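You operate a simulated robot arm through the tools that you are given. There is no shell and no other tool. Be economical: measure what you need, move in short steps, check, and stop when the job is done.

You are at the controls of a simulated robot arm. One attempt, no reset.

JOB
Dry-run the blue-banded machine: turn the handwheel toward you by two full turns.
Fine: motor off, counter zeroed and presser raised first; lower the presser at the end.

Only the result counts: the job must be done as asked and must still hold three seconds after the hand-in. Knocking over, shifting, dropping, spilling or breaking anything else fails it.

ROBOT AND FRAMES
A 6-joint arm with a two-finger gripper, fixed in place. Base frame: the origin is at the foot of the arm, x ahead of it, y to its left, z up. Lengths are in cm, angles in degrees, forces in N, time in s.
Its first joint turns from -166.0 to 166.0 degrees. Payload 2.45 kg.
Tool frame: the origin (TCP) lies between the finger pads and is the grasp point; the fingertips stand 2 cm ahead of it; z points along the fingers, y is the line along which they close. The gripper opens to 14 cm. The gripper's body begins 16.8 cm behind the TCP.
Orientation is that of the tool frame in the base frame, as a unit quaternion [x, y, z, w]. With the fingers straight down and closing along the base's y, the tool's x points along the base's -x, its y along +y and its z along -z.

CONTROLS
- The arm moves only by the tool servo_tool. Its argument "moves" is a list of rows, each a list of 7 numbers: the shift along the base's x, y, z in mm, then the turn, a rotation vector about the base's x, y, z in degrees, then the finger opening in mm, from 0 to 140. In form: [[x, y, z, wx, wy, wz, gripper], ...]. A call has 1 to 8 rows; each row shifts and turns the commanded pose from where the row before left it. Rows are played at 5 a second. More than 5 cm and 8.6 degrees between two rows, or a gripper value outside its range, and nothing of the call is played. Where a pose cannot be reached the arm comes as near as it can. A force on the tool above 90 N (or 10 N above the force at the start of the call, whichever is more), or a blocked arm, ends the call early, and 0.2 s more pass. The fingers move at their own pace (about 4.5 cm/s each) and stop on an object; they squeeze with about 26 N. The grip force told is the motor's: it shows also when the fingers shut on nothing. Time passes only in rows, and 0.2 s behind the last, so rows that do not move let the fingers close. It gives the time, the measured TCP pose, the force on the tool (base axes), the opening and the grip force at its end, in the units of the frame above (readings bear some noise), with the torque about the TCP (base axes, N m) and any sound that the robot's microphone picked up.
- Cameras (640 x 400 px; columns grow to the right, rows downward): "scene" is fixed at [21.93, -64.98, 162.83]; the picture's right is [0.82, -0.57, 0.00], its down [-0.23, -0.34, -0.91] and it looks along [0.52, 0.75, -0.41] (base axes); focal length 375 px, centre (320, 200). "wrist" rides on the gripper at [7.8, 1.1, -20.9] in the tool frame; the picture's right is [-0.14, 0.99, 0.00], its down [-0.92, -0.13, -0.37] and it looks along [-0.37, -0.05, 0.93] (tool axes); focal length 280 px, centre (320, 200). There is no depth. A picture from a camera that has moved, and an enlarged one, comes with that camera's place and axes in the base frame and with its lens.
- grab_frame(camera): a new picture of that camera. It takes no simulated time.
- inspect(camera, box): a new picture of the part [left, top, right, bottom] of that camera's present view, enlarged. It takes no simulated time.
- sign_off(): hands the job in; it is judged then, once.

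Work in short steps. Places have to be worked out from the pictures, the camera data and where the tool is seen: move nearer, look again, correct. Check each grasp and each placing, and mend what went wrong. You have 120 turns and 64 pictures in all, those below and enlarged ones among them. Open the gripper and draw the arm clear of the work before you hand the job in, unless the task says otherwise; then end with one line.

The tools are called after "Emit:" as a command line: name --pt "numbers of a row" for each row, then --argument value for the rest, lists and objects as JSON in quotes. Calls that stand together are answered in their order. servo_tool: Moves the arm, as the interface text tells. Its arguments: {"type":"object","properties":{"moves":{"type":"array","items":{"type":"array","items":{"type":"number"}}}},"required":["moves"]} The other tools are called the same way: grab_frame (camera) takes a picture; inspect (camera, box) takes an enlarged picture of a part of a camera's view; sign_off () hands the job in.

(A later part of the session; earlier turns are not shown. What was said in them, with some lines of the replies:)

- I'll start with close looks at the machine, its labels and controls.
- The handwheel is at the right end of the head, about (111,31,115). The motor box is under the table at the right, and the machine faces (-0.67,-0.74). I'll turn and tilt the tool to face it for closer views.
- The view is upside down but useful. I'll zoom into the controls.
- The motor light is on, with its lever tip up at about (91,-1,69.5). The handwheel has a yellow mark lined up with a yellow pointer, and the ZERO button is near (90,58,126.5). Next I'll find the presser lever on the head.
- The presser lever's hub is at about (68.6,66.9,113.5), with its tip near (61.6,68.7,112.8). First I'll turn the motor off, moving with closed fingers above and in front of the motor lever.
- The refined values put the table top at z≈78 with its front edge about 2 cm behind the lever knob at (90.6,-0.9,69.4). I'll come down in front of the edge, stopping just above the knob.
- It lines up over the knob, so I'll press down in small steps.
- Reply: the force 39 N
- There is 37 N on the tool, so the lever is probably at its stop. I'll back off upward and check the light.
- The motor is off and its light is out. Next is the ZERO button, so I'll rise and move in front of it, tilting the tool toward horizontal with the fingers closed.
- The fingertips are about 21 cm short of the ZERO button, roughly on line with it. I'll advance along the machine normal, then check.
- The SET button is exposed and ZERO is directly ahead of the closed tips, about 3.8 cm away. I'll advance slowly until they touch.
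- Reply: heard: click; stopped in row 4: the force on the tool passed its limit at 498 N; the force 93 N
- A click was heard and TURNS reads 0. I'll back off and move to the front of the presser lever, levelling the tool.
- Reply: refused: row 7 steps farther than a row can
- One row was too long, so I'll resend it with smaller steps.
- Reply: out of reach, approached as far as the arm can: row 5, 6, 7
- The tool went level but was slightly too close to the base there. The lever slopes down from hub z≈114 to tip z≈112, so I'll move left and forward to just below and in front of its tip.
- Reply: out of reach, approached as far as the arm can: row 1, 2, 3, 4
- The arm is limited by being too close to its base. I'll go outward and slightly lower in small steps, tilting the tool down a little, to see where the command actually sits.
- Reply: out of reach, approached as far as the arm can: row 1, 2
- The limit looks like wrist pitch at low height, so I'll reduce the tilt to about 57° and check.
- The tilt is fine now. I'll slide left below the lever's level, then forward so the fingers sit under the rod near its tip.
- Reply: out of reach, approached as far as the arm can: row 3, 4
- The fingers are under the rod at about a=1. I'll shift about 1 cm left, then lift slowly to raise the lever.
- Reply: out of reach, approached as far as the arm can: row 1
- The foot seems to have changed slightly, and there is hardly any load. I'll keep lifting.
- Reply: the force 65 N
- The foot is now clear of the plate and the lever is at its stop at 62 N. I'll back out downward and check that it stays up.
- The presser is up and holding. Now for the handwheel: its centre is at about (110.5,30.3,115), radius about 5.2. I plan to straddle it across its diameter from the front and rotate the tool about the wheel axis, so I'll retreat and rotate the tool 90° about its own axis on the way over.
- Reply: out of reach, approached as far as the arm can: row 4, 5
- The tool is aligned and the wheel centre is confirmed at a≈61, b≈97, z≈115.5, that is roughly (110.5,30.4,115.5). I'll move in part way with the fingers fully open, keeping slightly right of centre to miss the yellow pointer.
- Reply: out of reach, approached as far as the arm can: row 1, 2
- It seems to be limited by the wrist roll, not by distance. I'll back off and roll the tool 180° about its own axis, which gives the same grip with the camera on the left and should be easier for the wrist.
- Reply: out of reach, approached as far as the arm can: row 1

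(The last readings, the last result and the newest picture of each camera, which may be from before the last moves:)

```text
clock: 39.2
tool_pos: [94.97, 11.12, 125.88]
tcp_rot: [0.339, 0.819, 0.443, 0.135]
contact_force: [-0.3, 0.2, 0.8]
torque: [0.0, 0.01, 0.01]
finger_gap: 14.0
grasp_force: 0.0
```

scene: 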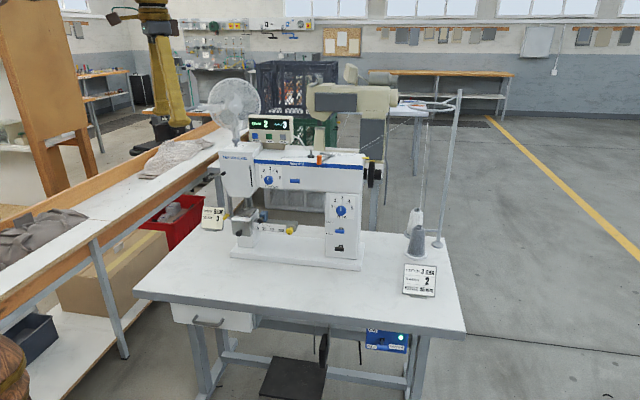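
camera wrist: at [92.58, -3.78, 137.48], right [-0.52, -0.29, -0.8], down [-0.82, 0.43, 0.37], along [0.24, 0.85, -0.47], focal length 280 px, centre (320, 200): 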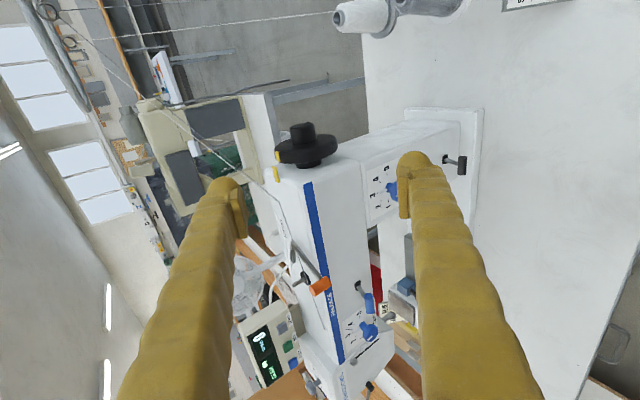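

No limits were hit this time. I'll remove the small 4.5° roll error and start the approach.

Emit:
servo_tool --pt "23 27 -16 -3.0 -3.3 0 140" --pt "23 27 -16 0 0 0 140" --pt "23 27 -16 0 0 0 140" --pt "0 0 0 0 0 0 140"

Emit:
grab_frame --camera "wrist"

Emit:
inspect --camera "scene" --box '[300, 110, 420, 200]'

```text
clock: 40.2
tool_pos: [101.85, 18.83, 121.12]
tcp_rot: [0.321, 0.827, 0.43, 0.17]
contact_force: [0.4, 0.2, 0.2]
torque: [-0.02, -0.03, 0.0]
finger_gap: 14.0
grasp_force: 0.0
```

```text
25 pictures are left
camera wrist: at [85.05, 12.17, 134.02], right [0.48, 0.33, 0.81], down [0.42, -0.9, 0.11], along [0.77, 0.29, -0.57], focal length 280 px, centre (320, 200)
```

wrist: 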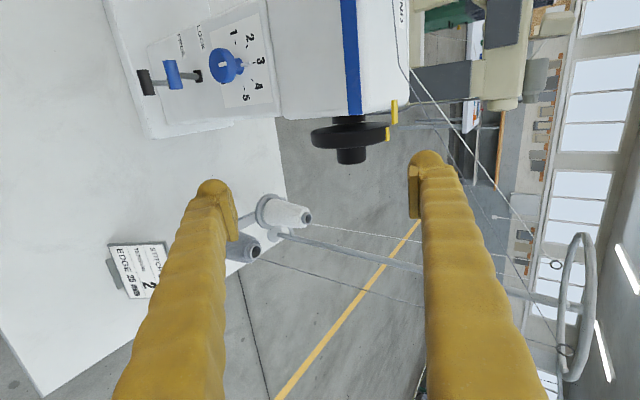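

```text
4.44 times, centred on (360, 155) of scene
camera zoom: at [21.93, -64.98, 162.83], right [0.82, -0.57, 0.0], down [-0.23, -0.34, -0.91], along [0.52, 0.75, -0.41], focal length 1665 px, centre (142, 400)
```

zoom: 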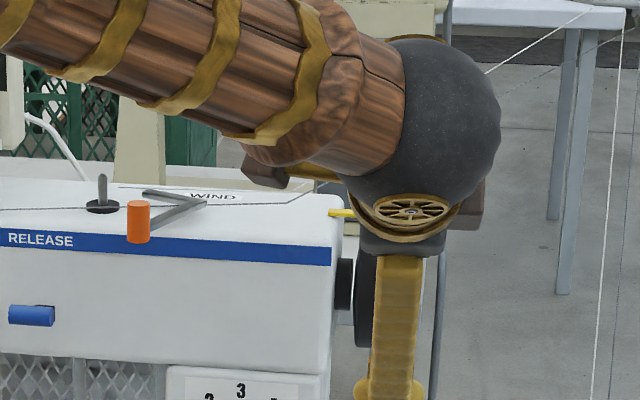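

Triangulating again puts the wheel centre at a≈60.8, b≈98, z≈115.2. I'll first line up on the finger axis, then slide in along it.

Emit:
servo_tool --pt "17 21 5 0 0 0 140" --pt "17 21 4 0 0 0 140" --pt "22 24 -23 0 0 0 140" --pt "22 24 -23 0 0 0 140" --pt "22 24 -22 0 0 0 140" --pt "0 0 0 0 0 0 140"

Emit:
inspect --camera "wrist" --box '[180, 60, 500, 260]'

Emit:
inspect --camera "scene" --box '[300, 110, 420, 200]'

```text
clock: 41.6
tool_pos: [112.09, 30.66, 115.37]
tcp_rot: [0.322, 0.827, 0.429, 0.169]
contact_force: [0.4, -0.5, 0.6]
torque: [-0.03, 0.03, 0.0]
finger_gap: 14.02
grasp_force: 0.0
```

```text
2.00 times, centred on (340, 160) of wrist
camera zoom: at [95.22, 23.83, 128.18], right [0.48, 0.33, 0.81], down [0.42, -0.9, 0.11], along [0.77, 0.29, -0.57], focal length 561 px, centre (280, 280)
```

zoom: 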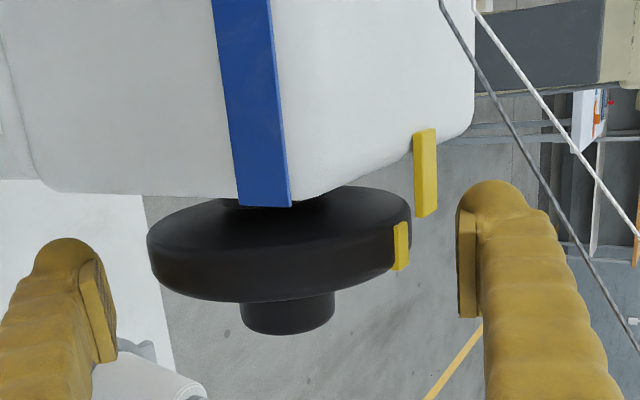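

```text
4.44 times, centred on (360, 155) of scene
camera zoom: at [21.93, -64.98, 162.83], right [0.82, -0.57, 0.0], down [-0.23, -0.34, -0.91], along [0.52, 0.75, -0.41], focal length 1665 px, centre (142, 400)
```

zoom: 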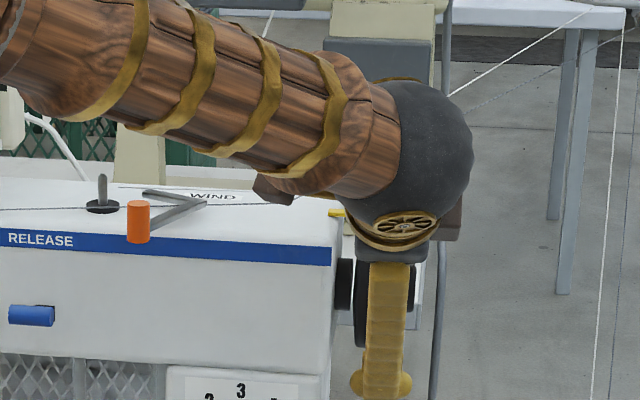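

The wheel sits centred between the fingers at the right depth, with the mark still at the pointer. I'll close on the rim and try a first stroke of about 33° about the wheel axis.

Emit:
servo_tool --pt "1.5 -1.4 0 0 0 0 90" --pt "0 0 0 0 0 0 90" --pt "0 0 0 0 0 0 90" --pt "0 0 0 6.05 -5.54 0 90" --pt "0 0 0 6.05 -5.54 0 90" --pt "0 0 0 6.05 -5.54 0 90" --pt "0 0 0 6.05 -5.54 0 90" --pt "0 0 0 0 0 0 90"

Emit:
inspect --camera "wrist" --box '[180, 60, 500, 260]'

```text
clock: 43.4
tool_pos: [111.94, 30.47, 114.97]
tcp_rot: [0.262, 0.672, 0.645, 0.251]
contact_force: [-16.1, 4.4, -16.7]
torque: [-0.1, 0.04, -0.34]
finger_gap: 10.21
grasp_force: 44.4
```

```text
2.00 times, centred on (340, 160) of wrist
camera zoom: at [92.22, 20.43, 116.97], right [0.13, -0.06, 0.99], down [0.42, -0.9, -0.11], along [0.9, 0.43, -0.09], focal length 561 px, centre (280, 280)
```

zoom: 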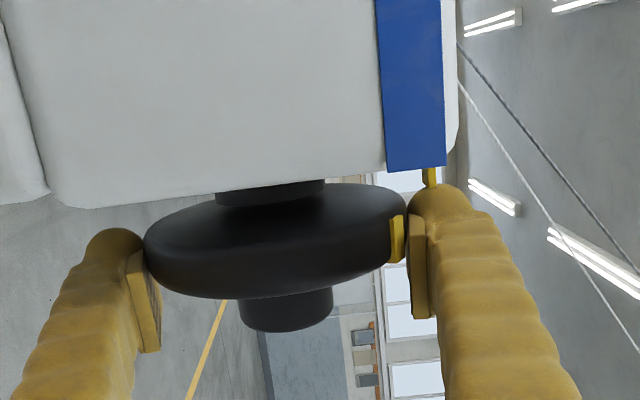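

The wheel turns with the grip and the mark moved about 33°. I'll open, shift 5 mm outward to stay clear of the pointer, and rotate back for the next stroke.

Emit:
servo_tool --pt "0 0 0 0 0 0 136" --pt "3.7 -3.4 -1 0 0 0 136" --pt "0 0 0 -6.05 5.54 0 136" --pt "0 0 0 -6.05 5.54 0 136" --pt "0 0 0 -6.05 5.54 0 136" --pt "0 0 0 -6.05 5.54 0 136" --pt "0 0 0 -6.05 5.54 0 136" --pt "0 0 0 0 0 0 136"

Emit:
inspect --camera "wrist" --box '[180, 60, 500, 260]'

```text
clock: 45.2
tool_pos: [112.43, 29.9, 115.31]
tcp_rot: [0.332, 0.856, 0.369, 0.146]
contact_force: [0.2, -0.4, -0.6]
torque: [0.02, 0.01, -0.03]
finger_gap: 13.59
grasp_force: 0.0
```

```text
2.00 times, centred on (340, 160) of wrist
camera zoom: at [96.87, 24.77, 130.36], right [0.56, 0.41, 0.72], down [0.44, -0.88, 0.16], along [0.71, 0.22, -0.67], focal length 561 px, centre (280, 280)
```

zoom: 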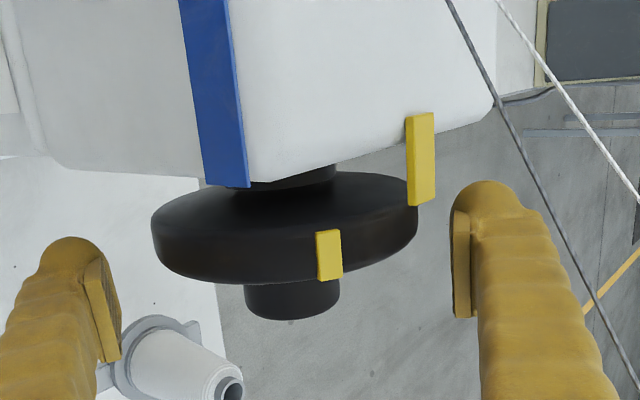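

The mark advanced about 33° toward the front. Now a 51° stroke and return, then a check.

Emit:
servo_tool --pt "0 0 0 0 0 0 90" --pt "0 0 0 0 0 0 90" --pt "0 0 0 6.27 -5.74 0 90" --pt "0 0 0 6.27 -5.74 0 90" --pt "0 0 0 6.27 -5.74 0 90" --pt "0 0 0 6.27 -5.74 0 90" --pt "0 0 0 6.27 -5.74 0 90" --pt "0 0 0 6.27 -5.74 0 90"

Emit:
servo_tool --pt "0 0 0 0 0 0 136" --pt "0 0 0 0 0 0 136" --pt "0 0 0 -6.27 5.74 0 136" --pt "0 0 0 -6.27 5.74 0 136" --pt "0 0 0 -6.27 5.74 0 136" --pt "0 0 0 -6.27 5.74 0 136" --pt "0 0 0 -6.27 5.74 0 136" --pt "0 0 0 -6.27 5.74 0 136"

Emit:
inspect --camera "wrist" --box '[180, 60, 500, 260]'

```text
clock: 47.0
tool_pos: [112.48, 29.86, 114.73]
tcp_rot: [0.241, 0.613, 0.701, 0.274]
contact_force: [-8.5, -4.9, -9.4]
torque: [0.29, 0.4, 0.18]
finger_gap: 10.09
grasp_force: 44.6
```

```text
clock: 48.8
tool_pos: [112.5, 30.04, 115.01]
tcp_rot: [0.333, 0.855, 0.37, 0.146]
contact_force: [-0.5, -0.1, -1.5]
torque: [-0.03, 0.02, 0.01]
finger_gap: 13.6
grasp_force: 0.0
```

```text
2.00 times, centred on (340, 160) of wrist
camera zoom: at [97.0, 24.82, 130.2], right [0.56, 0.41, 0.72], down [0.44, -0.89, 0.16], along [0.71, 0.22, -0.67], focal length 561 px, centre (280, 280)
```

zoom: 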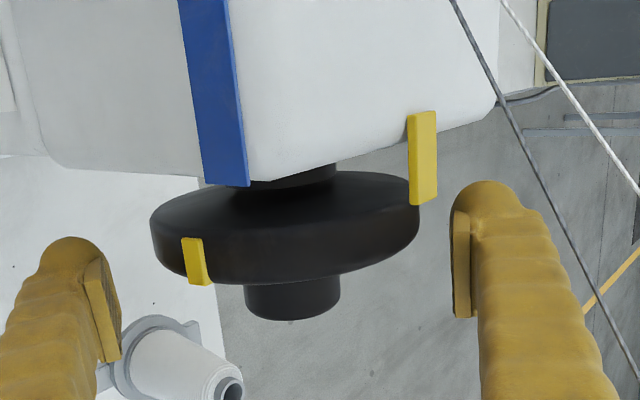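

The stroke works well, and the total is about 84° so far. I'll run three more stroke-and-return pairs, then check.

Emit:
servo_tool --pt "0 0 0 0 0 0 90" --pt "0 0 0 0 0 0 90" --pt "0 0 0 6.27 -5.74 0 90" --pt "0 0 0 6.27 -5.74 0 90" --pt "0 0 0 6.27 -5.74 0 90" --pt "0 0 0 6.27 -5.74 0 90" --pt "0 0 0 6.27 -5.74 0 90" --pt "0 0 0 6.27 -5.74 0 90"

Emit:
servo_tool --pt "0 0 0 0 0 0 136" --pt "0 0 0 0 0 0 136" --pt "0 0 0 -6.27 5.74 0 136" --pt "0 0 0 -6.27 5.74 0 136" --pt "0 0 0 -6.27 5.74 0 136" --pt "0 0 0 -6.27 5.74 0 136" --pt "0 0 0 -6.27 5.74 0 136" --pt "0 0 0 -6.27 5.74 0 136"

Emit:
servo_tool --pt "0 0 0 0 0 0 90" --pt "0 0 0 0 0 0 90" --pt "0 0 0 6.27 -5.74 0 90" --pt "0 0 0 6.27 -5.74 0 90" --pt "0 0 0 6.27 -5.74 0 90" --pt "0 0 0 6.27 -5.74 0 90" --pt "0 0 0 6.27 -5.74 0 90" --pt "0 0 0 6.27 -5.74 0 90"

Emit:
servo_tool --pt "0 0 0 0 0 0 136" --pt "0 0 0 0 0 0 136" --pt "0 0 0 -6.27 5.74 0 136" --pt "0 0 0 -6.27 5.74 0 136" --pt "0 0 0 -6.27 5.74 0 136" --pt "0 0 0 -6.27 5.74 0 136" --pt "0 0 0 -6.27 5.74 0 136" --pt "0 0 0 -6.27 5.74 0 136"

Emit:
servo_tool --pt "0 0 0 0 0 0 90" --pt "0 0 0 0 0 0 90" --pt "0 0 0 6.27 -5.74 0 90" --pt "0 0 0 6.27 -5.74 0 90" --pt "0 0 0 6.27 -5.74 0 90" --pt "0 0 0 6.27 -5.74 0 90" --pt "0 0 0 6.27 -5.74 0 90" --pt "0 0 0 6.27 -5.74 0 90"

Emit:
servo_tool --pt "0 0 0 0 0 0 136" --pt "0 0 0 0 0 0 136" --pt "0 0 0 -6.27 5.74 0 136" --pt "0 0 0 -6.27 5.74 0 136" --pt "0 0 0 -6.27 5.74 0 136" --pt "0 0 0 -6.27 5.74 0 136" --pt "0 0 0 -6.27 5.74 0 136" --pt "0 0 0 -6.27 5.74 0 136"

Emit:
inspect --camera "wrist" --box '[180, 60, 500, 260]'

```text
clock: 50.6
tool_pos: [112.46, 30.02, 114.88]
tcp_rot: [0.24, 0.612, 0.702, 0.275]
contact_force: [-1.5, 2.6, 1.7]
torque: [-0.11, -0.05, 0.01]
finger_gap: 10.16
grasp_force: 21.9
```

```text
clock: 52.4
tool_pos: [112.5, 29.99, 115.23]
tcp_rot: [0.332, 0.856, 0.369, 0.146]
contact_force: [-0.9, 0.0, 0.6]
torque: [0.03, -0.01, 0.03]
finger_gap: 13.59
grasp_force: 0.0
```

```text
clock: 54.2
tool_pos: [112.28, 30.01, 114.77]
tcp_rot: [0.239, 0.612, 0.702, 0.274]
contact_force: [-12.8, 3.8, -6.3]
torque: [-0.05, 0.05, 0.34]
finger_gap: 10.12
grasp_force: 45.2
```

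```text
clock: 56.0
tool_pos: [112.41, 29.95, 115.22]
tcp_rot: [0.333, 0.855, 0.37, 0.145]
contact_force: [-0.3, -0.4, 0.2]
torque: [0.01, 0.03, 0.0]
finger_gap: 13.56
grasp_force: 0.0
```

```text
clock: 57.8
tool_pos: [112.34, 30.09, 114.74]
tcp_rot: [0.239, 0.612, 0.702, 0.274]
contact_force: [-7.9, 2.5, 3.5]
torque: [0.16, 0.12, 0.12]
finger_gap: 10.11
grasp_force: 35.0
```

```text
clock: 59.6
tool_pos: [112.4, 30.05, 115.12]
tcp_rot: [0.333, 0.855, 0.37, 0.146]
contact_force: [0.2, 0.9, -0.6]
torque: [0.03, -0.01, -0.01]
finger_gap: 13.59
grasp_force: 0.1
```

```text
2.00 times, centred on (340, 160) of wrist
camera zoom: at [96.9, 24.78, 130.2], right [0.56, 0.41, 0.72], down [0.44, -0.89, 0.16], along [0.71, 0.22, -0.67], focal length 561 px, centre (280, 280)
```

zoom: 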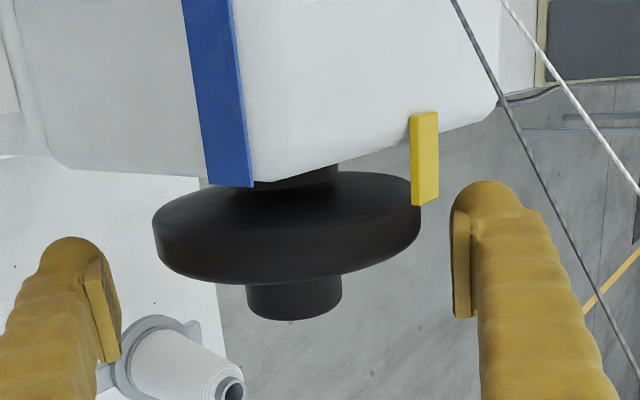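

The mark is at the back, as expected at about 236°. Two more strokes should bring it to about 338°.

Emit:
servo_tool --pt "0 0 0 0 0 0 90" --pt "0 0 0 0 0 0 90" --pt "0 0 0 6.27 -5.74 0 90" --pt "0 0 0 6.27 -5.74 0 90" --pt "0 0 0 6.27 -5.74 0 90" --pt "0 0 0 6.27 -5.74 0 90" --pt "0 0 0 6.27 -5.74 0 90" --pt "0 0 0 6.27 -5.74 0 90"

Emit:
servo_tool --pt "0 0 0 0 0 0 136" --pt "0 0 0 0 0 0 136" --pt "0 0 0 -6.27 5.74 0 136" --pt "0 0 0 -6.27 5.74 0 136" --pt "0 0 0 -6.27 5.74 0 136" --pt "0 0 0 -6.27 5.74 0 136" --pt "0 0 0 -6.27 5.74 0 136" --pt "0 0 0 -6.27 5.74 0 136"

Emit:
servo_tool --pt "0 0 0 0 0 0 90" --pt "0 0 0 0 0 0 90" --pt "0 0 0 6.27 -5.74 0 90" --pt "0 0 0 6.27 -5.74 0 90" --pt "0 0 0 6.27 -5.74 0 90" --pt "0 0 0 6.27 -5.74 0 90" --pt "0 0 0 6.27 -5.74 0 90" --pt "0 0 0 6.27 -5.74 0 90"

Emit:
servo_tool --pt "0 0 0 0 0 0 136" --pt "0 0 0 0 0 0 136" --pt "0 0 0 -6.27 5.74 0 136" --pt "0 0 0 -6.27 5.74 0 136" --pt "0 0 0 -6.27 5.74 0 136" --pt "0 0 0 -6.27 5.74 0 136" --pt "0 0 0 -6.27 5.74 0 136" --pt "0 0 0 -6.27 5.74 0 136"

Emit:
inspect --camera "wrist" --box '[180, 60, 500, 260]'

Emit:
inspect --camera "scene" --box '[240, 100, 400, 200]'

```text
clock: 61.4
tool_pos: [112.29, 30.02, 114.86]
tcp_rot: [0.239, 0.612, 0.702, 0.275]
contact_force: [-10.5, -0.6, -2.8]
torque: [0.08, 0.09, 0.25]
finger_gap: 10.08
grasp_force: 33.5
```

```text
clock: 63.2
tool_pos: [112.36, 30.03, 115.08]
tcp_rot: [0.333, 0.856, 0.369, 0.146]
contact_force: [0.0, -0.2, 0.0]
torque: [0.0, 0.01, -0.01]
finger_gap: 13.57
grasp_force: 0.1
```

```text
clock: 65.0
tool_pos: [112.37, 29.94, 114.97]
tcp_rot: [0.239, 0.613, 0.702, 0.274]
contact_force: [4.4, 2.9, 5.5]
torque: [0.32, 0.25, -0.01]
finger_gap: 10.14
grasp_force: 31.3
```

```text
clock: 66.8
tool_pos: [112.39, 30.09, 115.18]
tcp_rot: [0.333, 0.855, 0.369, 0.146]
contact_force: [0.4, -0.4, 0.0]
torque: [0.01, 0.04, 0.02]
finger_gap: 13.6
grasp_force: 0.1
```

```text
2.00 times, centred on (340, 160) of wrist
camera zoom: at [96.84, 24.78, 130.27], right [0.56, 0.41, 0.72], down [0.44, -0.89, 0.16], along [0.71, 0.22, -0.67], focal length 561 px, centre (280, 280)
```

zoom: 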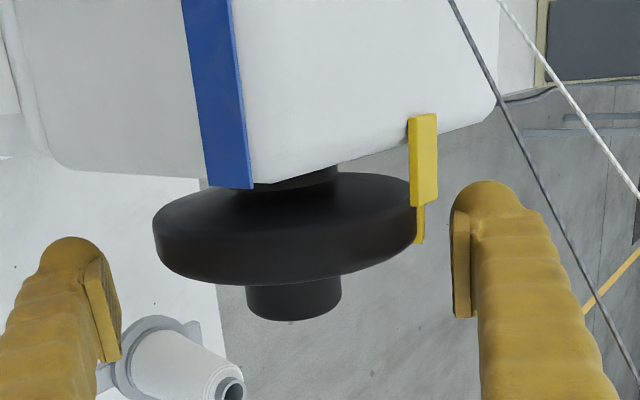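

```text
4.00 times, centred on (320, 150) of scene
camera zoom: at [21.93, -64.98, 162.83], right [0.82, -0.57, 0.0], down [-0.23, -0.34, -0.91], along [0.52, 0.75, -0.41], focal length 1499 px, centre (320, 400)
```

zoom: 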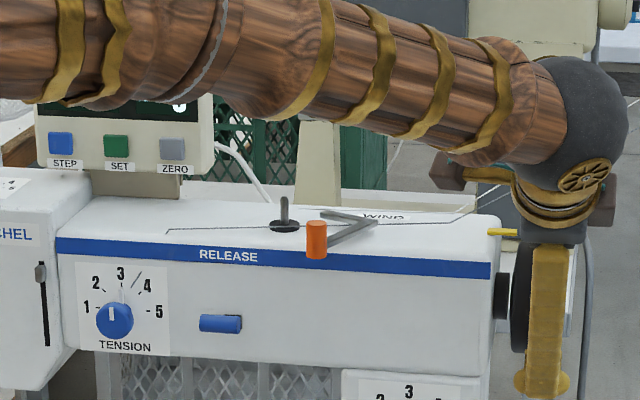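

The mark is reappearing just behind the top at about 338°, as planned. Three more strokes.

Emit:
servo_tool --pt "0 0 0 0 0 0 90" --pt "0 0 0 0 0 0 90" --pt "0 0 0 6.27 -5.74 0 90" --pt "0 0 0 6.27 -5.74 0 90" --pt "0 0 0 6.27 -5.74 0 90" --pt "0 0 0 6.27 -5.74 0 90" --pt "0 0 0 6.27 -5.74 0 90" --pt "0 0 0 6.27 -5.74 0 90"

Emit:
servo_tool --pt "0 0 0 0 0 0 136" --pt "0 0 0 0 0 0 136" --pt "0 0 0 -6.27 5.74 0 136" --pt "0 0 0 -6.27 5.74 0 136" --pt "0 0 0 -6.27 5.74 0 136" --pt "0 0 0 -6.27 5.74 0 136" --pt "0 0 0 -6.27 5.74 0 136" --pt "0 0 0 -6.27 5.74 0 136"

Emit:
servo_tool --pt "0 0 0 0 0 0 90" --pt "0 0 0 0 0 0 90" --pt "0 0 0 6.27 -5.74 0 90" --pt "0 0 0 6.27 -5.74 0 90" --pt "0 0 0 6.27 -5.74 0 90" --pt "0 0 0 6.27 -5.74 0 90" --pt "0 0 0 6.27 -5.74 0 90" --pt "0 0 0 6.27 -5.74 0 90"

Emit:
servo_tool --pt "0 0 0 0 0 0 136" --pt "0 0 0 0 0 0 136" --pt "0 0 0 -6.27 5.74 0 136" --pt "0 0 0 -6.27 5.74 0 136" --pt "0 0 0 -6.27 5.74 0 136" --pt "0 0 0 -6.27 5.74 0 136" --pt "0 0 0 -6.27 5.74 0 136" --pt "0 0 0 -6.27 5.74 0 136"

Emit:
inspect --camera "wrist" --box '[180, 60, 500, 260]'

Emit:
servo_tool --pt "0 0 0 0 0 0 90" --pt "0 0 0 0 0 0 90" --pt "0 0 0 6.27 -5.74 0 90" --pt "0 0 0 6.27 -5.74 0 90" --pt "0 0 0 6.27 -5.74 0 90" --pt "0 0 0 6.27 -5.74 0 90" --pt "0 0 0 6.27 -5.74 0 90" --pt "0 0 0 6.27 -5.74 0 90"

Emit:
servo_tool --pt "0 0 0 0 0 0 136" --pt "0 0 0 0 0 0 136" --pt "0 0 0 -6.27 5.74 0 136" --pt "0 0 0 -6.27 5.74 0 136" --pt "0 0 0 -6.27 5.74 0 136" --pt "0 0 0 -6.27 5.74 0 136" --pt "0 0 0 -6.27 5.74 0 136" --pt "0 0 0 -6.27 5.74 0 136"

```text
clock: 68.6
tool_pos: [112.39, 30.0, 114.75]
tcp_rot: [0.24, 0.613, 0.701, 0.275]
contact_force: [0.6, -7.2, -3.2]
torque: [0.14, 0.17, 0.17]
finger_gap: 10.06
grasp_force: 34.1
```

```text
clock: 70.4
tool_pos: [112.38, 30.1, 115.15]
tcp_rot: [0.333, 0.855, 0.369, 0.146]
contact_force: [0.0, -0.2, -0.8]
torque: [-0.03, 0.04, -0.04]
finger_gap: 13.56
grasp_force: 0.1
```

```text
clock: 72.2
tool_pos: [112.41, 29.99, 114.78]
tcp_rot: [0.239, 0.613, 0.701, 0.275]
contact_force: [-4.9, 2.2, -10.0]
torque: [-0.04, 0.13, 0.16]
finger_gap: 10.15
grasp_force: 31.2
```

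```text
clock: 74.0
tool_pos: [112.47, 30.21, 115.32]
tcp_rot: [0.332, 0.855, 0.37, 0.146]
contact_force: [0.3, 0.1, -0.8]
torque: [0.0, 0.05, 0.0]
finger_gap: 13.59
grasp_force: 0.2
```

```text
2.00 times, centred on (340, 160) of wrist
camera zoom: at [96.96, 24.82, 130.36], right [0.56, 0.41, 0.72], down [0.44, -0.88, 0.16], along [0.71, 0.22, -0.67], focal length 561 px, centre (280, 280)
```

zoom: 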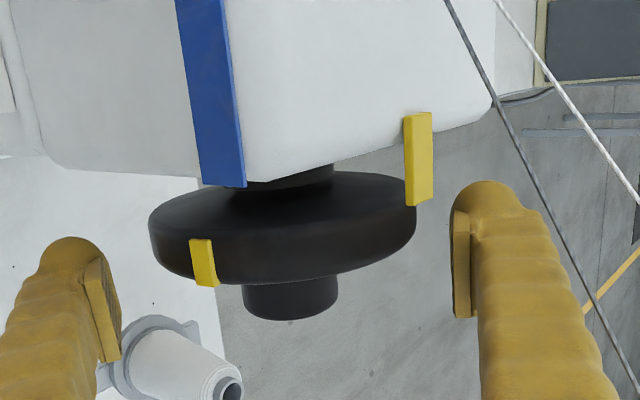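

```text
clock: 75.8
tool_pos: [112.37, 30.12, 114.9]
tcp_rot: [0.24, 0.613, 0.701, 0.274]
contact_force: [-13.8, -3.6, -7.3]
torque: [0.15, 0.23, 0.42]
finger_gap: 10.08
grasp_force: 45.1
```

```text
clock: 77.6
tool_pos: [112.6, 30.15, 115.16]
tcp_rot: [0.333, 0.855, 0.37, 0.146]
contact_force: [-0.3, -0.2, 0.8]
torque: [0.03, 0.02, -0.01]
finger_gap: 13.61
grasp_force: 0.0
```

The mark is at about 360+80°, and after the third stroke the total is about 491°. Four more strokes give about 695°, then I'll fine-align.

Emit:
servo_tool --pt "0 0 0 0 0 0 90" --pt "0 0 0 0 0 0 90" --pt "0 0 0 6.27 -5.74 0 90" --pt "0 0 0 6.27 -5.74 0 90" --pt "0 0 0 6.27 -5.74 0 90" --pt "0 0 0 6.27 -5.74 0 90" --pt "0 0 0 6.27 -5.74 0 90" --pt "0 0 0 6.27 -5.74 0 90"

Emit:
servo_tool --pt "0 0 0 0 0 0 136" --pt "0 0 0 0 0 0 136" --pt "0 0 0 -6.27 5.74 0 136" --pt "0 0 0 -6.27 5.74 0 136" --pt "0 0 0 -6.27 5.74 0 136" --pt "0 0 0 -6.27 5.74 0 136" --pt "0 0 0 -6.27 5.74 0 136" --pt "0 0 0 -6.27 5.74 0 136"

Emit:
servo_tool --pt "0 0 0 0 0 0 90" --pt "0 0 0 0 0 0 90" --pt "0 0 0 6.27 -5.74 0 90" --pt "0 0 0 6.27 -5.74 0 90" --pt "0 0 0 6.27 -5.74 0 90" --pt "0 0 0 6.27 -5.74 0 90" --pt "0 0 0 6.27 -5.74 0 90" --pt "0 0 0 6.27 -5.74 0 90"

Emit:
servo_tool --pt "0 0 0 0 0 0 136" --pt "0 0 0 0 0 0 136" --pt "0 0 0 -6.27 5.74 0 136" --pt "0 0 0 -6.27 5.74 0 136" --pt "0 0 0 -6.27 5.74 0 136" --pt "0 0 0 -6.27 5.74 0 136" --pt "0 0 0 -6.27 5.74 0 136" --pt "0 0 0 -6.27 5.74 0 136"

Emit:
servo_tool --pt "0 0 0 0 0 0 90" --pt "0 0 0 0 0 0 90" --pt "0 0 0 6.27 -5.74 0 90" --pt "0 0 0 6.27 -5.74 0 90" --pt "0 0 0 6.27 -5.74 0 90" --pt "0 0 0 6.27 -5.74 0 90" --pt "0 0 0 6.27 -5.74 0 90" --pt "0 0 0 6.27 -5.74 0 90"

Emit:
servo_tool --pt "0 0 0 0 0 0 136" --pt "0 0 0 0 0 0 136" --pt "0 0 0 -6.27 5.74 0 136" --pt "0 0 0 -6.27 5.74 0 136" --pt "0 0 0 -6.27 5.74 0 136" --pt "0 0 0 -6.27 5.74 0 136" --pt "0 0 0 -6.27 5.74 0 136" --pt "0 0 0 -6.27 5.74 0 136"

Emit:
servo_tool --pt "0 0 0 0 0 0 90" --pt "0 0 0 0 0 0 90" --pt "0 0 0 6.27 -5.74 0 90" --pt "0 0 0 6.27 -5.74 0 90" --pt "0 0 0 6.27 -5.74 0 90" --pt "0 0 0 6.27 -5.74 0 90" --pt "0 0 0 6.27 -5.74 0 90" --pt "0 0 0 6.27 -5.74 0 90"

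Emit:
servo_tool --pt "0 0 0 0 0 0 136" --pt "0 0 0 0 0 0 136" --pt "0 0 0 -6.27 5.74 0 136" --pt "0 0 0 -6.27 5.74 0 136" --pt "0 0 0 -6.27 5.74 0 136" --pt "0 0 0 -6.27 5.74 0 136" --pt "0 0 0 -6.27 5.74 0 136" --pt "0 0 0 -6.27 5.74 0 136"

Emit:
inspect --camera "wrist" --box '[180, 60, 500, 260]'

```text
clock: 79.4
tool_pos: [112.34, 30.05, 115.01]
tcp_rot: [0.239, 0.613, 0.701, 0.275]
contact_force: [-6.0, 4.4, 7.8]
torque: [0.19, 0.12, 0.14]
finger_gap: 10.12
grasp_force: 30.9
```

```text
clock: 81.2
tool_pos: [112.41, 30.19, 115.2]
tcp_rot: [0.333, 0.855, 0.369, 0.145]
contact_force: [-0.3, -0.9, 0.8]
torque: [0.02, 0.0, -0.03]
finger_gap: 13.59
grasp_force: 0.1
```

```text
clock: 83.0
tool_pos: [112.45, 30.2, 114.88]
tcp_rot: [0.24, 0.613, 0.701, 0.273]
contact_force: [-9.9, -3.7, -7.6]
torque: [0.19, 0.25, 0.23]
finger_gap: 10.11
grasp_force: 34.7
```

```text
clock: 84.8
tool_pos: [112.44, 30.13, 115.15]
tcp_rot: [0.332, 0.856, 0.369, 0.146]
contact_force: [0.7, -0.8, 0.2]
torque: [0.01, 0.01, -0.01]
finger_gap: 13.61
grasp_force: 0.1
```

```text
clock: 86.6
tool_pos: [112.38, 30.03, 114.94]
tcp_rot: [0.24, 0.613, 0.701, 0.274]
contact_force: [-0.7, -0.4, -3.3]
torque: [0.04, 0.07, 0.11]
finger_gap: 10.1
grasp_force: 34.7
```

```text
clock: 88.4
tool_pos: [112.42, 29.97, 115.23]
tcp_rot: [0.333, 0.855, 0.369, 0.146]
contact_force: [-1.2, -0.3, 0.3]
torque: [0.02, 0.03, 0.01]
finger_gap: 13.6
grasp_force: 0.0
```

```text
clock: 90.2
tool_pos: [112.4, 30.16, 114.93]
tcp_rot: [0.238, 0.613, 0.702, 0.274]
contact_force: [-7.3, -1.7, -0.2]
torque: [0.22, 0.23, 0.24]
finger_gap: 10.15
grasp_force: 34.4
```

```text
clock: 92.0
tool_pos: [112.41, 30.06, 115.22]
tcp_rot: [0.333, 0.855, 0.37, 0.146]
contact_force: [-0.5, -0.1, 0.4]
torque: [-0.01, 0.03, -0.02]
finger_gap: 13.6
grasp_force: 0.0
```

```text
2.00 times, centred on (340, 160) of wrist
camera zoom: at [96.9, 24.83, 130.32], right [0.56, 0.41, 0.72], down [0.44, -0.88, 0.16], along [0.71, 0.22, -0.67], focal length 561 px, centre (280, 280)
```

zoom: 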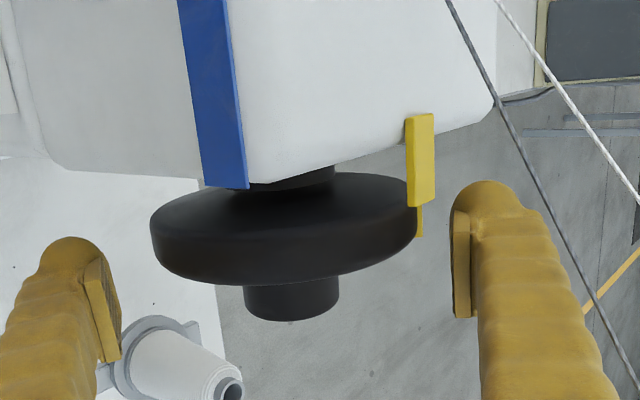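

The mark is just short of the pointer by roughly 26°. I'll do a partial stroke of 25.5°, then return to the same camera angle as the original aligned picture to compare.

Emit:
servo_tool --pt "0 0 0 0 0 0 90" --pt "0 0 0 0 0 0 90" --pt "0 0 0 6.27 -5.74 0 90" --pt "0 0 0 6.27 -5.74 0 90" --pt "0 0 0 6.27 -5.74 0 90" --pt "0 0 0 0 0 0 90"

Emit:
servo_tool --pt "0 0 0 0 0 0 136" --pt "0 0 0 0 0 0 136" --pt "0 0 0 -6.27 5.74 0 136" --pt "0 0 0 -6.27 5.74 0 136" --pt "0 0 0 0 0 0 140"

Emit:
inspect --camera "wrist" --box '[180, 60, 500, 260]'

```text
clock: 93.4
tool_pos: [112.23, 30.12, 115.25]
tcp_rot: [0.292, 0.752, 0.55, 0.215]
contact_force: [1.8, 0.9, 19.4]
torque: [0.36, 0.05, -0.22]
finger_gap: 10.35
grasp_force: 10.0
```

```text
clock: 94.6
tool_pos: [112.15, 30.11, 115.07]
tcp_rot: [0.322, 0.825, 0.432, 0.17]
contact_force: [-0.6, 0.5, -0.7]
torque: [0.05, -0.01, -0.03]
finger_gap: 13.99
grasp_force: 0.1
```

```text
2.00 times, centred on (340, 160) of wrist
camera zoom: at [95.35, 23.25, 127.92], right [0.48, 0.32, 0.81], down [0.42, -0.9, 0.11], along [0.77, 0.29, -0.57], focal length 561 px, centre (280, 280)
```

zoom: 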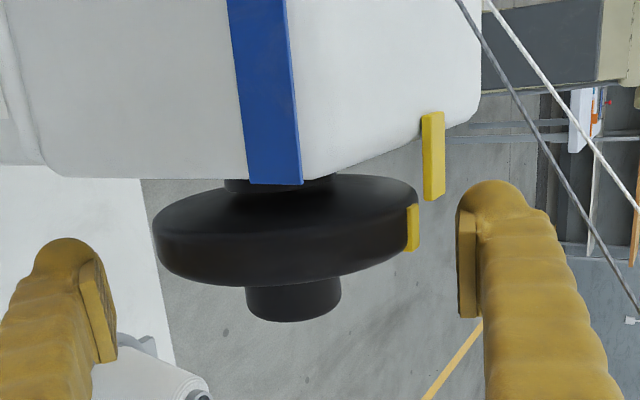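

It's about 6–7° short of the original alignment, so I'll add a small 7° nudge.

Emit:
servo_tool --pt "0 0 0 0 0 0 90" --pt "0 0 0 0 0 0 90" --pt "0 0 0 0 0 0 90" --pt "0 0 0 5.2 -4.75 0 90" --pt "0 0 0 0 0 0 90" --pt "0 0 0 0 0 0 140" --pt "0 0 0 0 0 0 140" --pt "0 0 0 -5.2 4.75 0 140"

Emit:
inspect --camera "wrist" --box '[180, 60, 500, 260]'

```text
clock: 96.4
tool_pos: [112.39, 30.12, 115.25]
tcp_rot: [0.321, 0.826, 0.431, 0.17]
contact_force: [-0.3, -0.9, 0.8]
torque: [0.0, 0.03, -0.02]
finger_gap: 14.01
grasp_force: 0.1
```

```text
2.00 times, centred on (340, 160) of wrist
camera zoom: at [95.48, 23.27, 127.92], right [0.48, 0.32, 0.81], down [0.42, -0.9, 0.11], along [0.77, 0.29, -0.57], focal length 561 px, centre (280, 280)
```

zoom: 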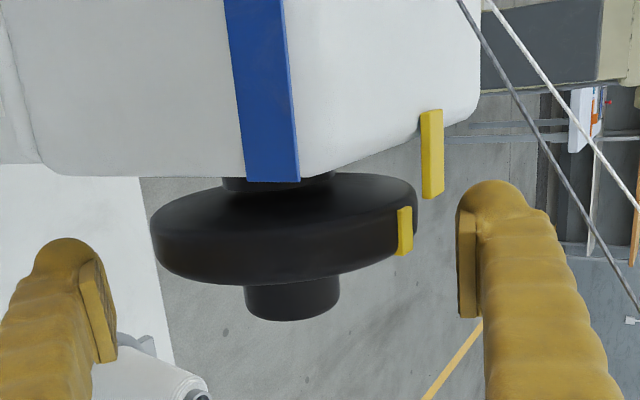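

This matches the original alignment. I'll back out along the finger axis and check the mark and counter from the scene camera.

Emit:
servo_tool --pt "-22 -24 22 0 0 0 140" --pt "-22 -24 22 0 0 0 140" --pt "-22 -24 22 0 0 0 140" --pt "-25 -27 15 0 0 0 140" --pt "-30 -33 0 0 0 0 140" --pt "-30 -33 0 0 0 0 140" --pt "0 0 0 0 0 0 140"

Emit:
inspect --camera "scene" --box '[200, 90, 400, 215]'

```text
clock: 98.0
tool_pos: [97.33, 13.75, 123.15]
tcp_rot: [0.32, 0.826, 0.433, 0.17]
contact_force: [0.0, -0.9, -0.1]
torque: [0.02, -0.01, -0.03]
finger_gap: 14.01
grasp_force: 0.0
```

```text
3.20 times, centred on (300, 152) of scene
camera zoom: at [21.93, -64.98, 162.83], right [0.82, -0.57, 0.0], down [-0.23, -0.34, -0.91], along [0.52, 0.75, -0.41], focal length 1199 px, centre (384, 352)
```

zoom: 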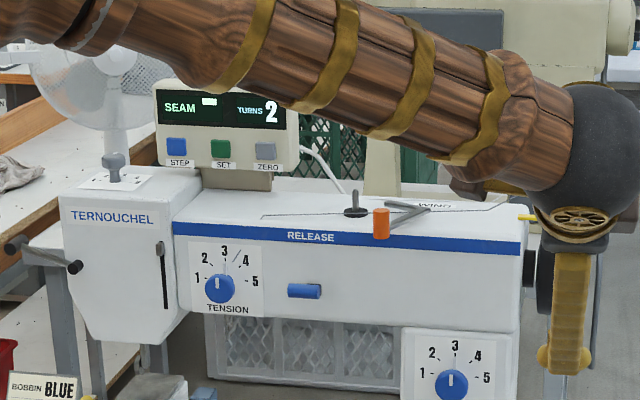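

TURNS reads 2. Now I'll lower the presser, moving back to the left side above the lever while closing the fingers and rolling the tool back.

Emit:
servo_tool --pt "-35 32 6 -4.4 -5.1 4.8 0" --pt "-35 32 6 -4.4 -5.1 4.8 0" --pt "-35 32 6 -4.4 -5.1 4.8 0" --pt "-35 32 6 -4.4 -5.1 4.8 0" --pt "-35 32 6 -4.4 -5.1 4.8 0" --pt "-35 32 6 -4.4 -5.1 4.8 0" --pt "-35 32 6 -4.4 -5.1 4.8 0"

Emit:
servo_tool --pt "-35 32 6 -4.4 -5.1 4.8 0" --pt "-35 32 6 -4.4 -5.1 4.8 0" --pt "-35 32 6 -4.4 -5.1 4.8 0" --pt "-35 32 6 -4.4 -5.1 4.8 0" --pt "-35 32 6 -6.2 5.65 0 0" --pt "-35 32 6 -6.2 5.65 0 0" --pt "0 0 0 -6.2 5.65 0 0" --pt "0 0 0 0 0 0 0"

Emit:
grab_frame --camera "wrist"

Emit:
inspect --camera "scene" --box '[325, 140, 395, 184]'

```text
clock: 99.6
tool_pos: [72.8, 35.82, 127.67]
tcp_rot: [-0.124, 0.873, 0.308, 0.357]
contact_force: [0.2, -0.9, -1.1]
torque: [0.04, -0.01, -0.03]
finger_gap: 0.0
grasp_force: 3.0
```

```text
clock: 101.4
tool_pos: [51.63, 55.18, 131.21]
tcp_rot: [-0.402, 0.876, 0.122, 0.236]
contact_force: [-0.1, 0.2, -0.4]
torque: [-0.02, 0.0, 0.01]
finger_gap: 0.02
grasp_force: 26.0
```

```text
10 pictures are left
camera wrist: at [39.79, 42.35, 145.14], right [-0.68, 0.73, 0.09], down [0.5, 0.36, 0.79], along [0.54, 0.58, -0.61], focal length 280 px, centre (320, 200)
```

wrist: 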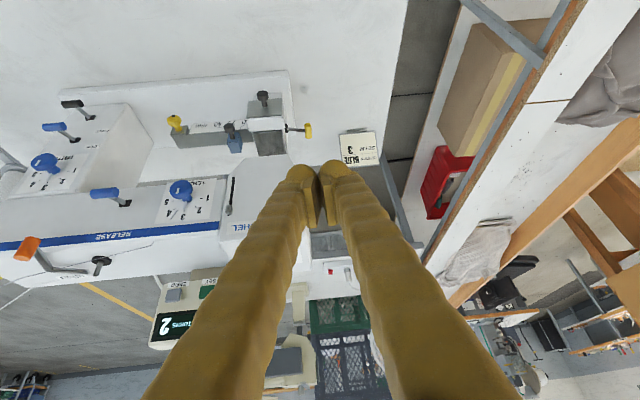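

```text
9.09 times, centred on (360, 162) of scene
camera zoom: at [21.93, -64.98, 162.83], right [0.82, -0.57, 0.0], down [-0.23, -0.34, -0.91], along [0.52, 0.75, -0.41], focal length 3406 px, centre (-44, 546)
```

zoom: 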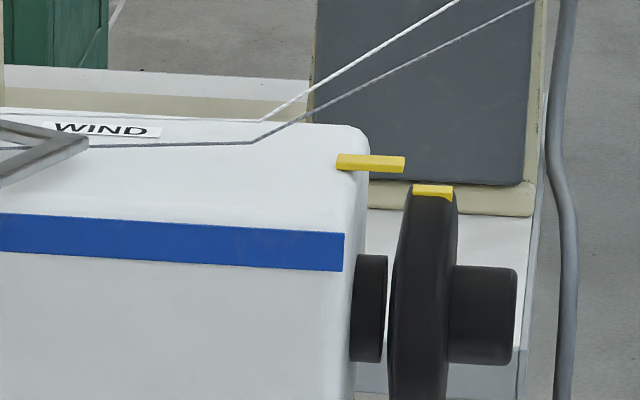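

The mark is back at the pointer exactly as at the start. I'll move above the raised presser lever tip at about (62,68,117).

Emit:
servo_tool --pt "24 30 -15 0 0 0 0" --pt "24 30 -20 0 0 0 0" --pt "24 30 -20 0 0 0 0" --pt "23 30 -20 0 0 0 0" --pt "0 0 0 0 0 0 0"

Emit:
inspect --camera "scene" --box '[175, 130, 275, 230]'

Emit:
inspect --camera "wrist" --box '[220, 80, 460, 250]'

```text
clock: 102.6
tool_pos: [61.11, 66.97, 123.53]
tcp_rot: [-0.401, 0.876, 0.121, 0.237]
contact_force: [-0.7, -0.4, 0.0]
torque: [0.01, 0.0, -0.02]
finger_gap: 0.0
grasp_force: 26.3
```

```text
4.00 times, centred on (225, 180) of scene
camera zoom: at [21.93, -64.98, 162.83], right [0.82, -0.57, 0.0], down [-0.23, -0.34, -0.91], along [0.52, 0.75, -0.41], focal length 1499 px, centre (700, 280)
```

zoom: 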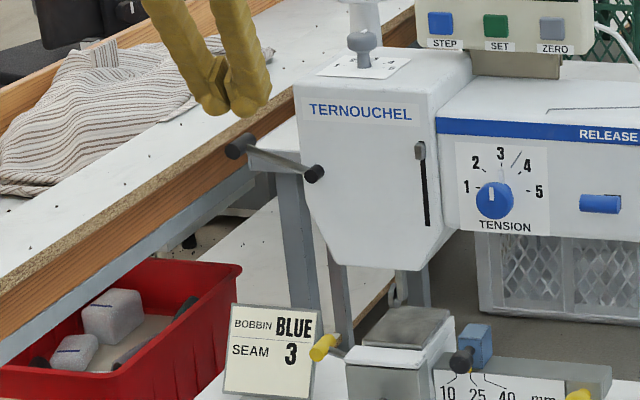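

```text
2.35 times, centred on (340, 165) of wrist
camera zoom: at [49.29, 54.15, 137.48], right [-0.68, 0.73, 0.09], down [0.5, 0.36, 0.79], along [0.54, 0.58, -0.61], focal length 660 px, centre (273, 282)
```

zoom: 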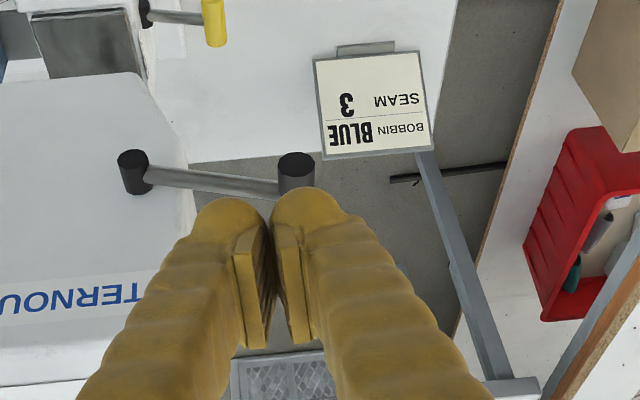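

The knob is right under the fingertips, with the tip about 4 cm above. I'll press down steadily.

Emit:
servo_tool --pt "2 3 -15 0 0 0 0" --pt "0 0 -15 0 0 0 0" --pt "0 0 -12 0 0 0 0" --pt "0 0 -12 0 0 0 0" --pt "0 0 -12 0 0 0 0" --pt "0 0 -12 0 0 0 0" --pt "0 0 -8 0 0 0 0" --pt "0 0 0 0 0 0 0"

Emit:
inspect --camera "scene" --box '[175, 130, 275, 230]'

```text
clock: 104.4
tool_pos: [61.49, 67.31, 114.85]
tcp_rot: [-0.401, 0.876, 0.121, 0.237]
contact_force: [-0.5, -0.8, 0.2]
torque: [-0.01, 0.02, 0.02]
finger_gap: 0.01
grasp_force: 26.8
```

```text
4.00 times, centred on (225, 180) of scene
camera zoom: at [21.93, -64.98, 162.83], right [0.82, -0.57, 0.0], down [-0.23, -0.34, -0.91], along [0.52, 0.75, -0.41], focal length 1499 px, centre (700, 280)
```

zoom: 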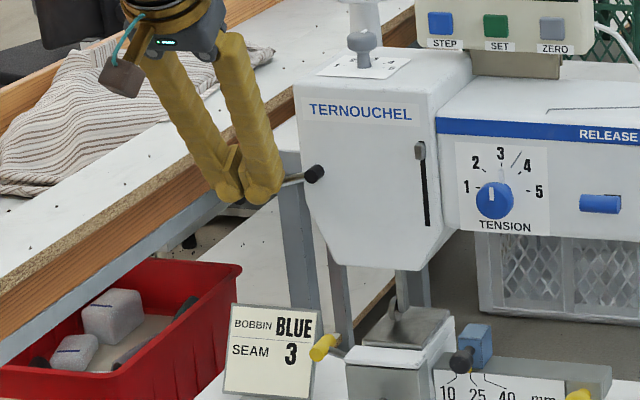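

The lever snapped down and the foot dropped. I'll press a little more to make sure it's seated, then lift clear.

Emit:
servo_tool --pt "0 0 -8 0 0 0 0" --pt "0 0 -8 0 0 0 0" --pt "0 0 -6 0 0 0 0" --pt "0 0 0 0 0 0 0"

```text
clock: 105.0
tool_pos: [61.64, 67.48, 114.76]
tcp_rot: [-0.401, 0.874, 0.124, 0.244]
contact_force: [-18.1, -24.6, 28.1]
torque: [-0.22, 0.34, 0.74]
finger_gap: 0.0
grasp_force: 25.8
stopped in row 2: the force on the tool passed its limit at 102 N (the readings are from after the stop); the commanded pose is now the measured one
```

The lever is firmly at its lower stop. I'll retreat up and away, open the fingers, and take a final look.

Emit:
servo_tool --pt "-2 -2 15 0 0 0 0" --pt "-5 -5 30 0 0 0 0" --pt "-15 -16 30 0 0 0 0" --pt "-25 -27 20 0 0 0 0" --pt "-25 -27 20 0 0 0 0" --pt "-25 -27 20 0 0 0 100" --pt "-20 -22 20 0 0 0 140" --pt "0 0 0 0 0 0 140"

Emit:
inspect --camera "scene" --box '[175, 130, 275, 230]'

Emit:
grab_frame --camera "scene"

Emit:
inspect --camera "scene" --box '[220, 90, 400, 202]'

```text
clock: 106.8
tool_pos: [49.77, 54.55, 130.1]
tcp_rot: [-0.402, 0.874, 0.124, 0.243]
contact_force: [-0.1, -0.3, -0.8]
torque: [0.0, -0.05, -0.03]
finger_gap: 6.86
grasp_force: 0.0
```

```text
4.00 times, centred on (225, 180) of scene
camera zoom: at [21.93, -64.98, 162.83], right [0.82, -0.57, 0.0], down [-0.23, -0.34, -0.91], along [0.52, 0.75, -0.41], focal length 1499 px, centre (700, 280)
```

zoom: 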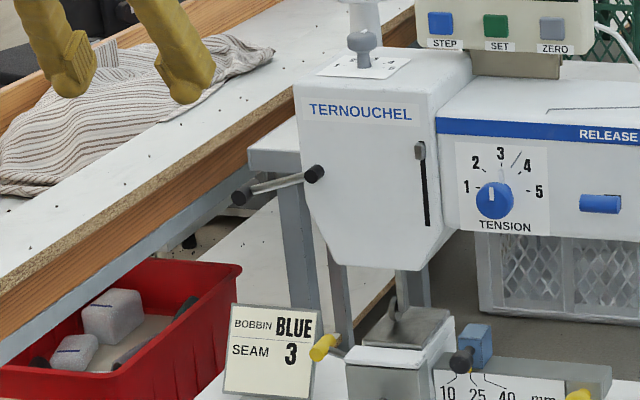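

```text
4 pictures are left
```

scene: 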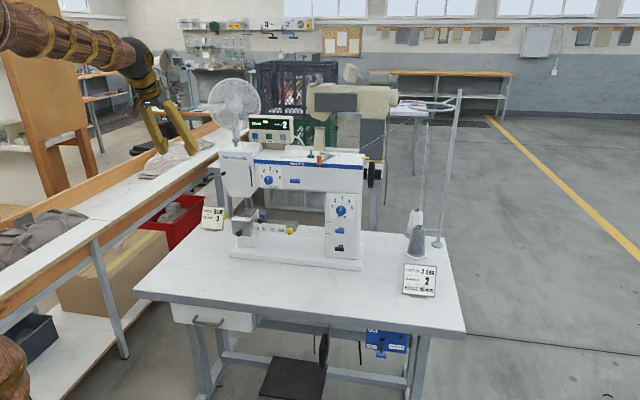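

```text
3.56 times, centred on (310, 146) of scene
camera zoom: at [21.93, -64.98, 162.83], right [0.82, -0.57, 0.0], down [-0.23, -0.34, -0.91], along [0.52, 0.75, -0.41], focal length 1332 px, centre (356, 392)
```

zoom: 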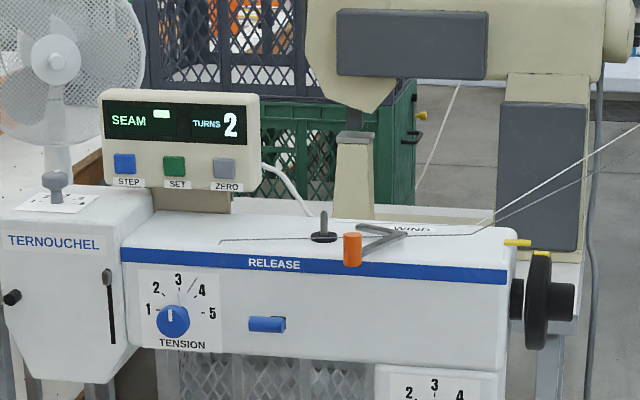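

The motor is off, TURNS reads 2, the wheel mark lines up with the pointer, and the presser is down. Nothing else has moved and the arm is clear, so I'm handing in.

Emit:
sign_off

```text
The job is handed in.
```

The dry run is done: with the motor off, counter zeroed and presser raised, I turned the handwheel two full turns toward you (TURNS reads 2, mark back at the pointer), then lowered the presser.
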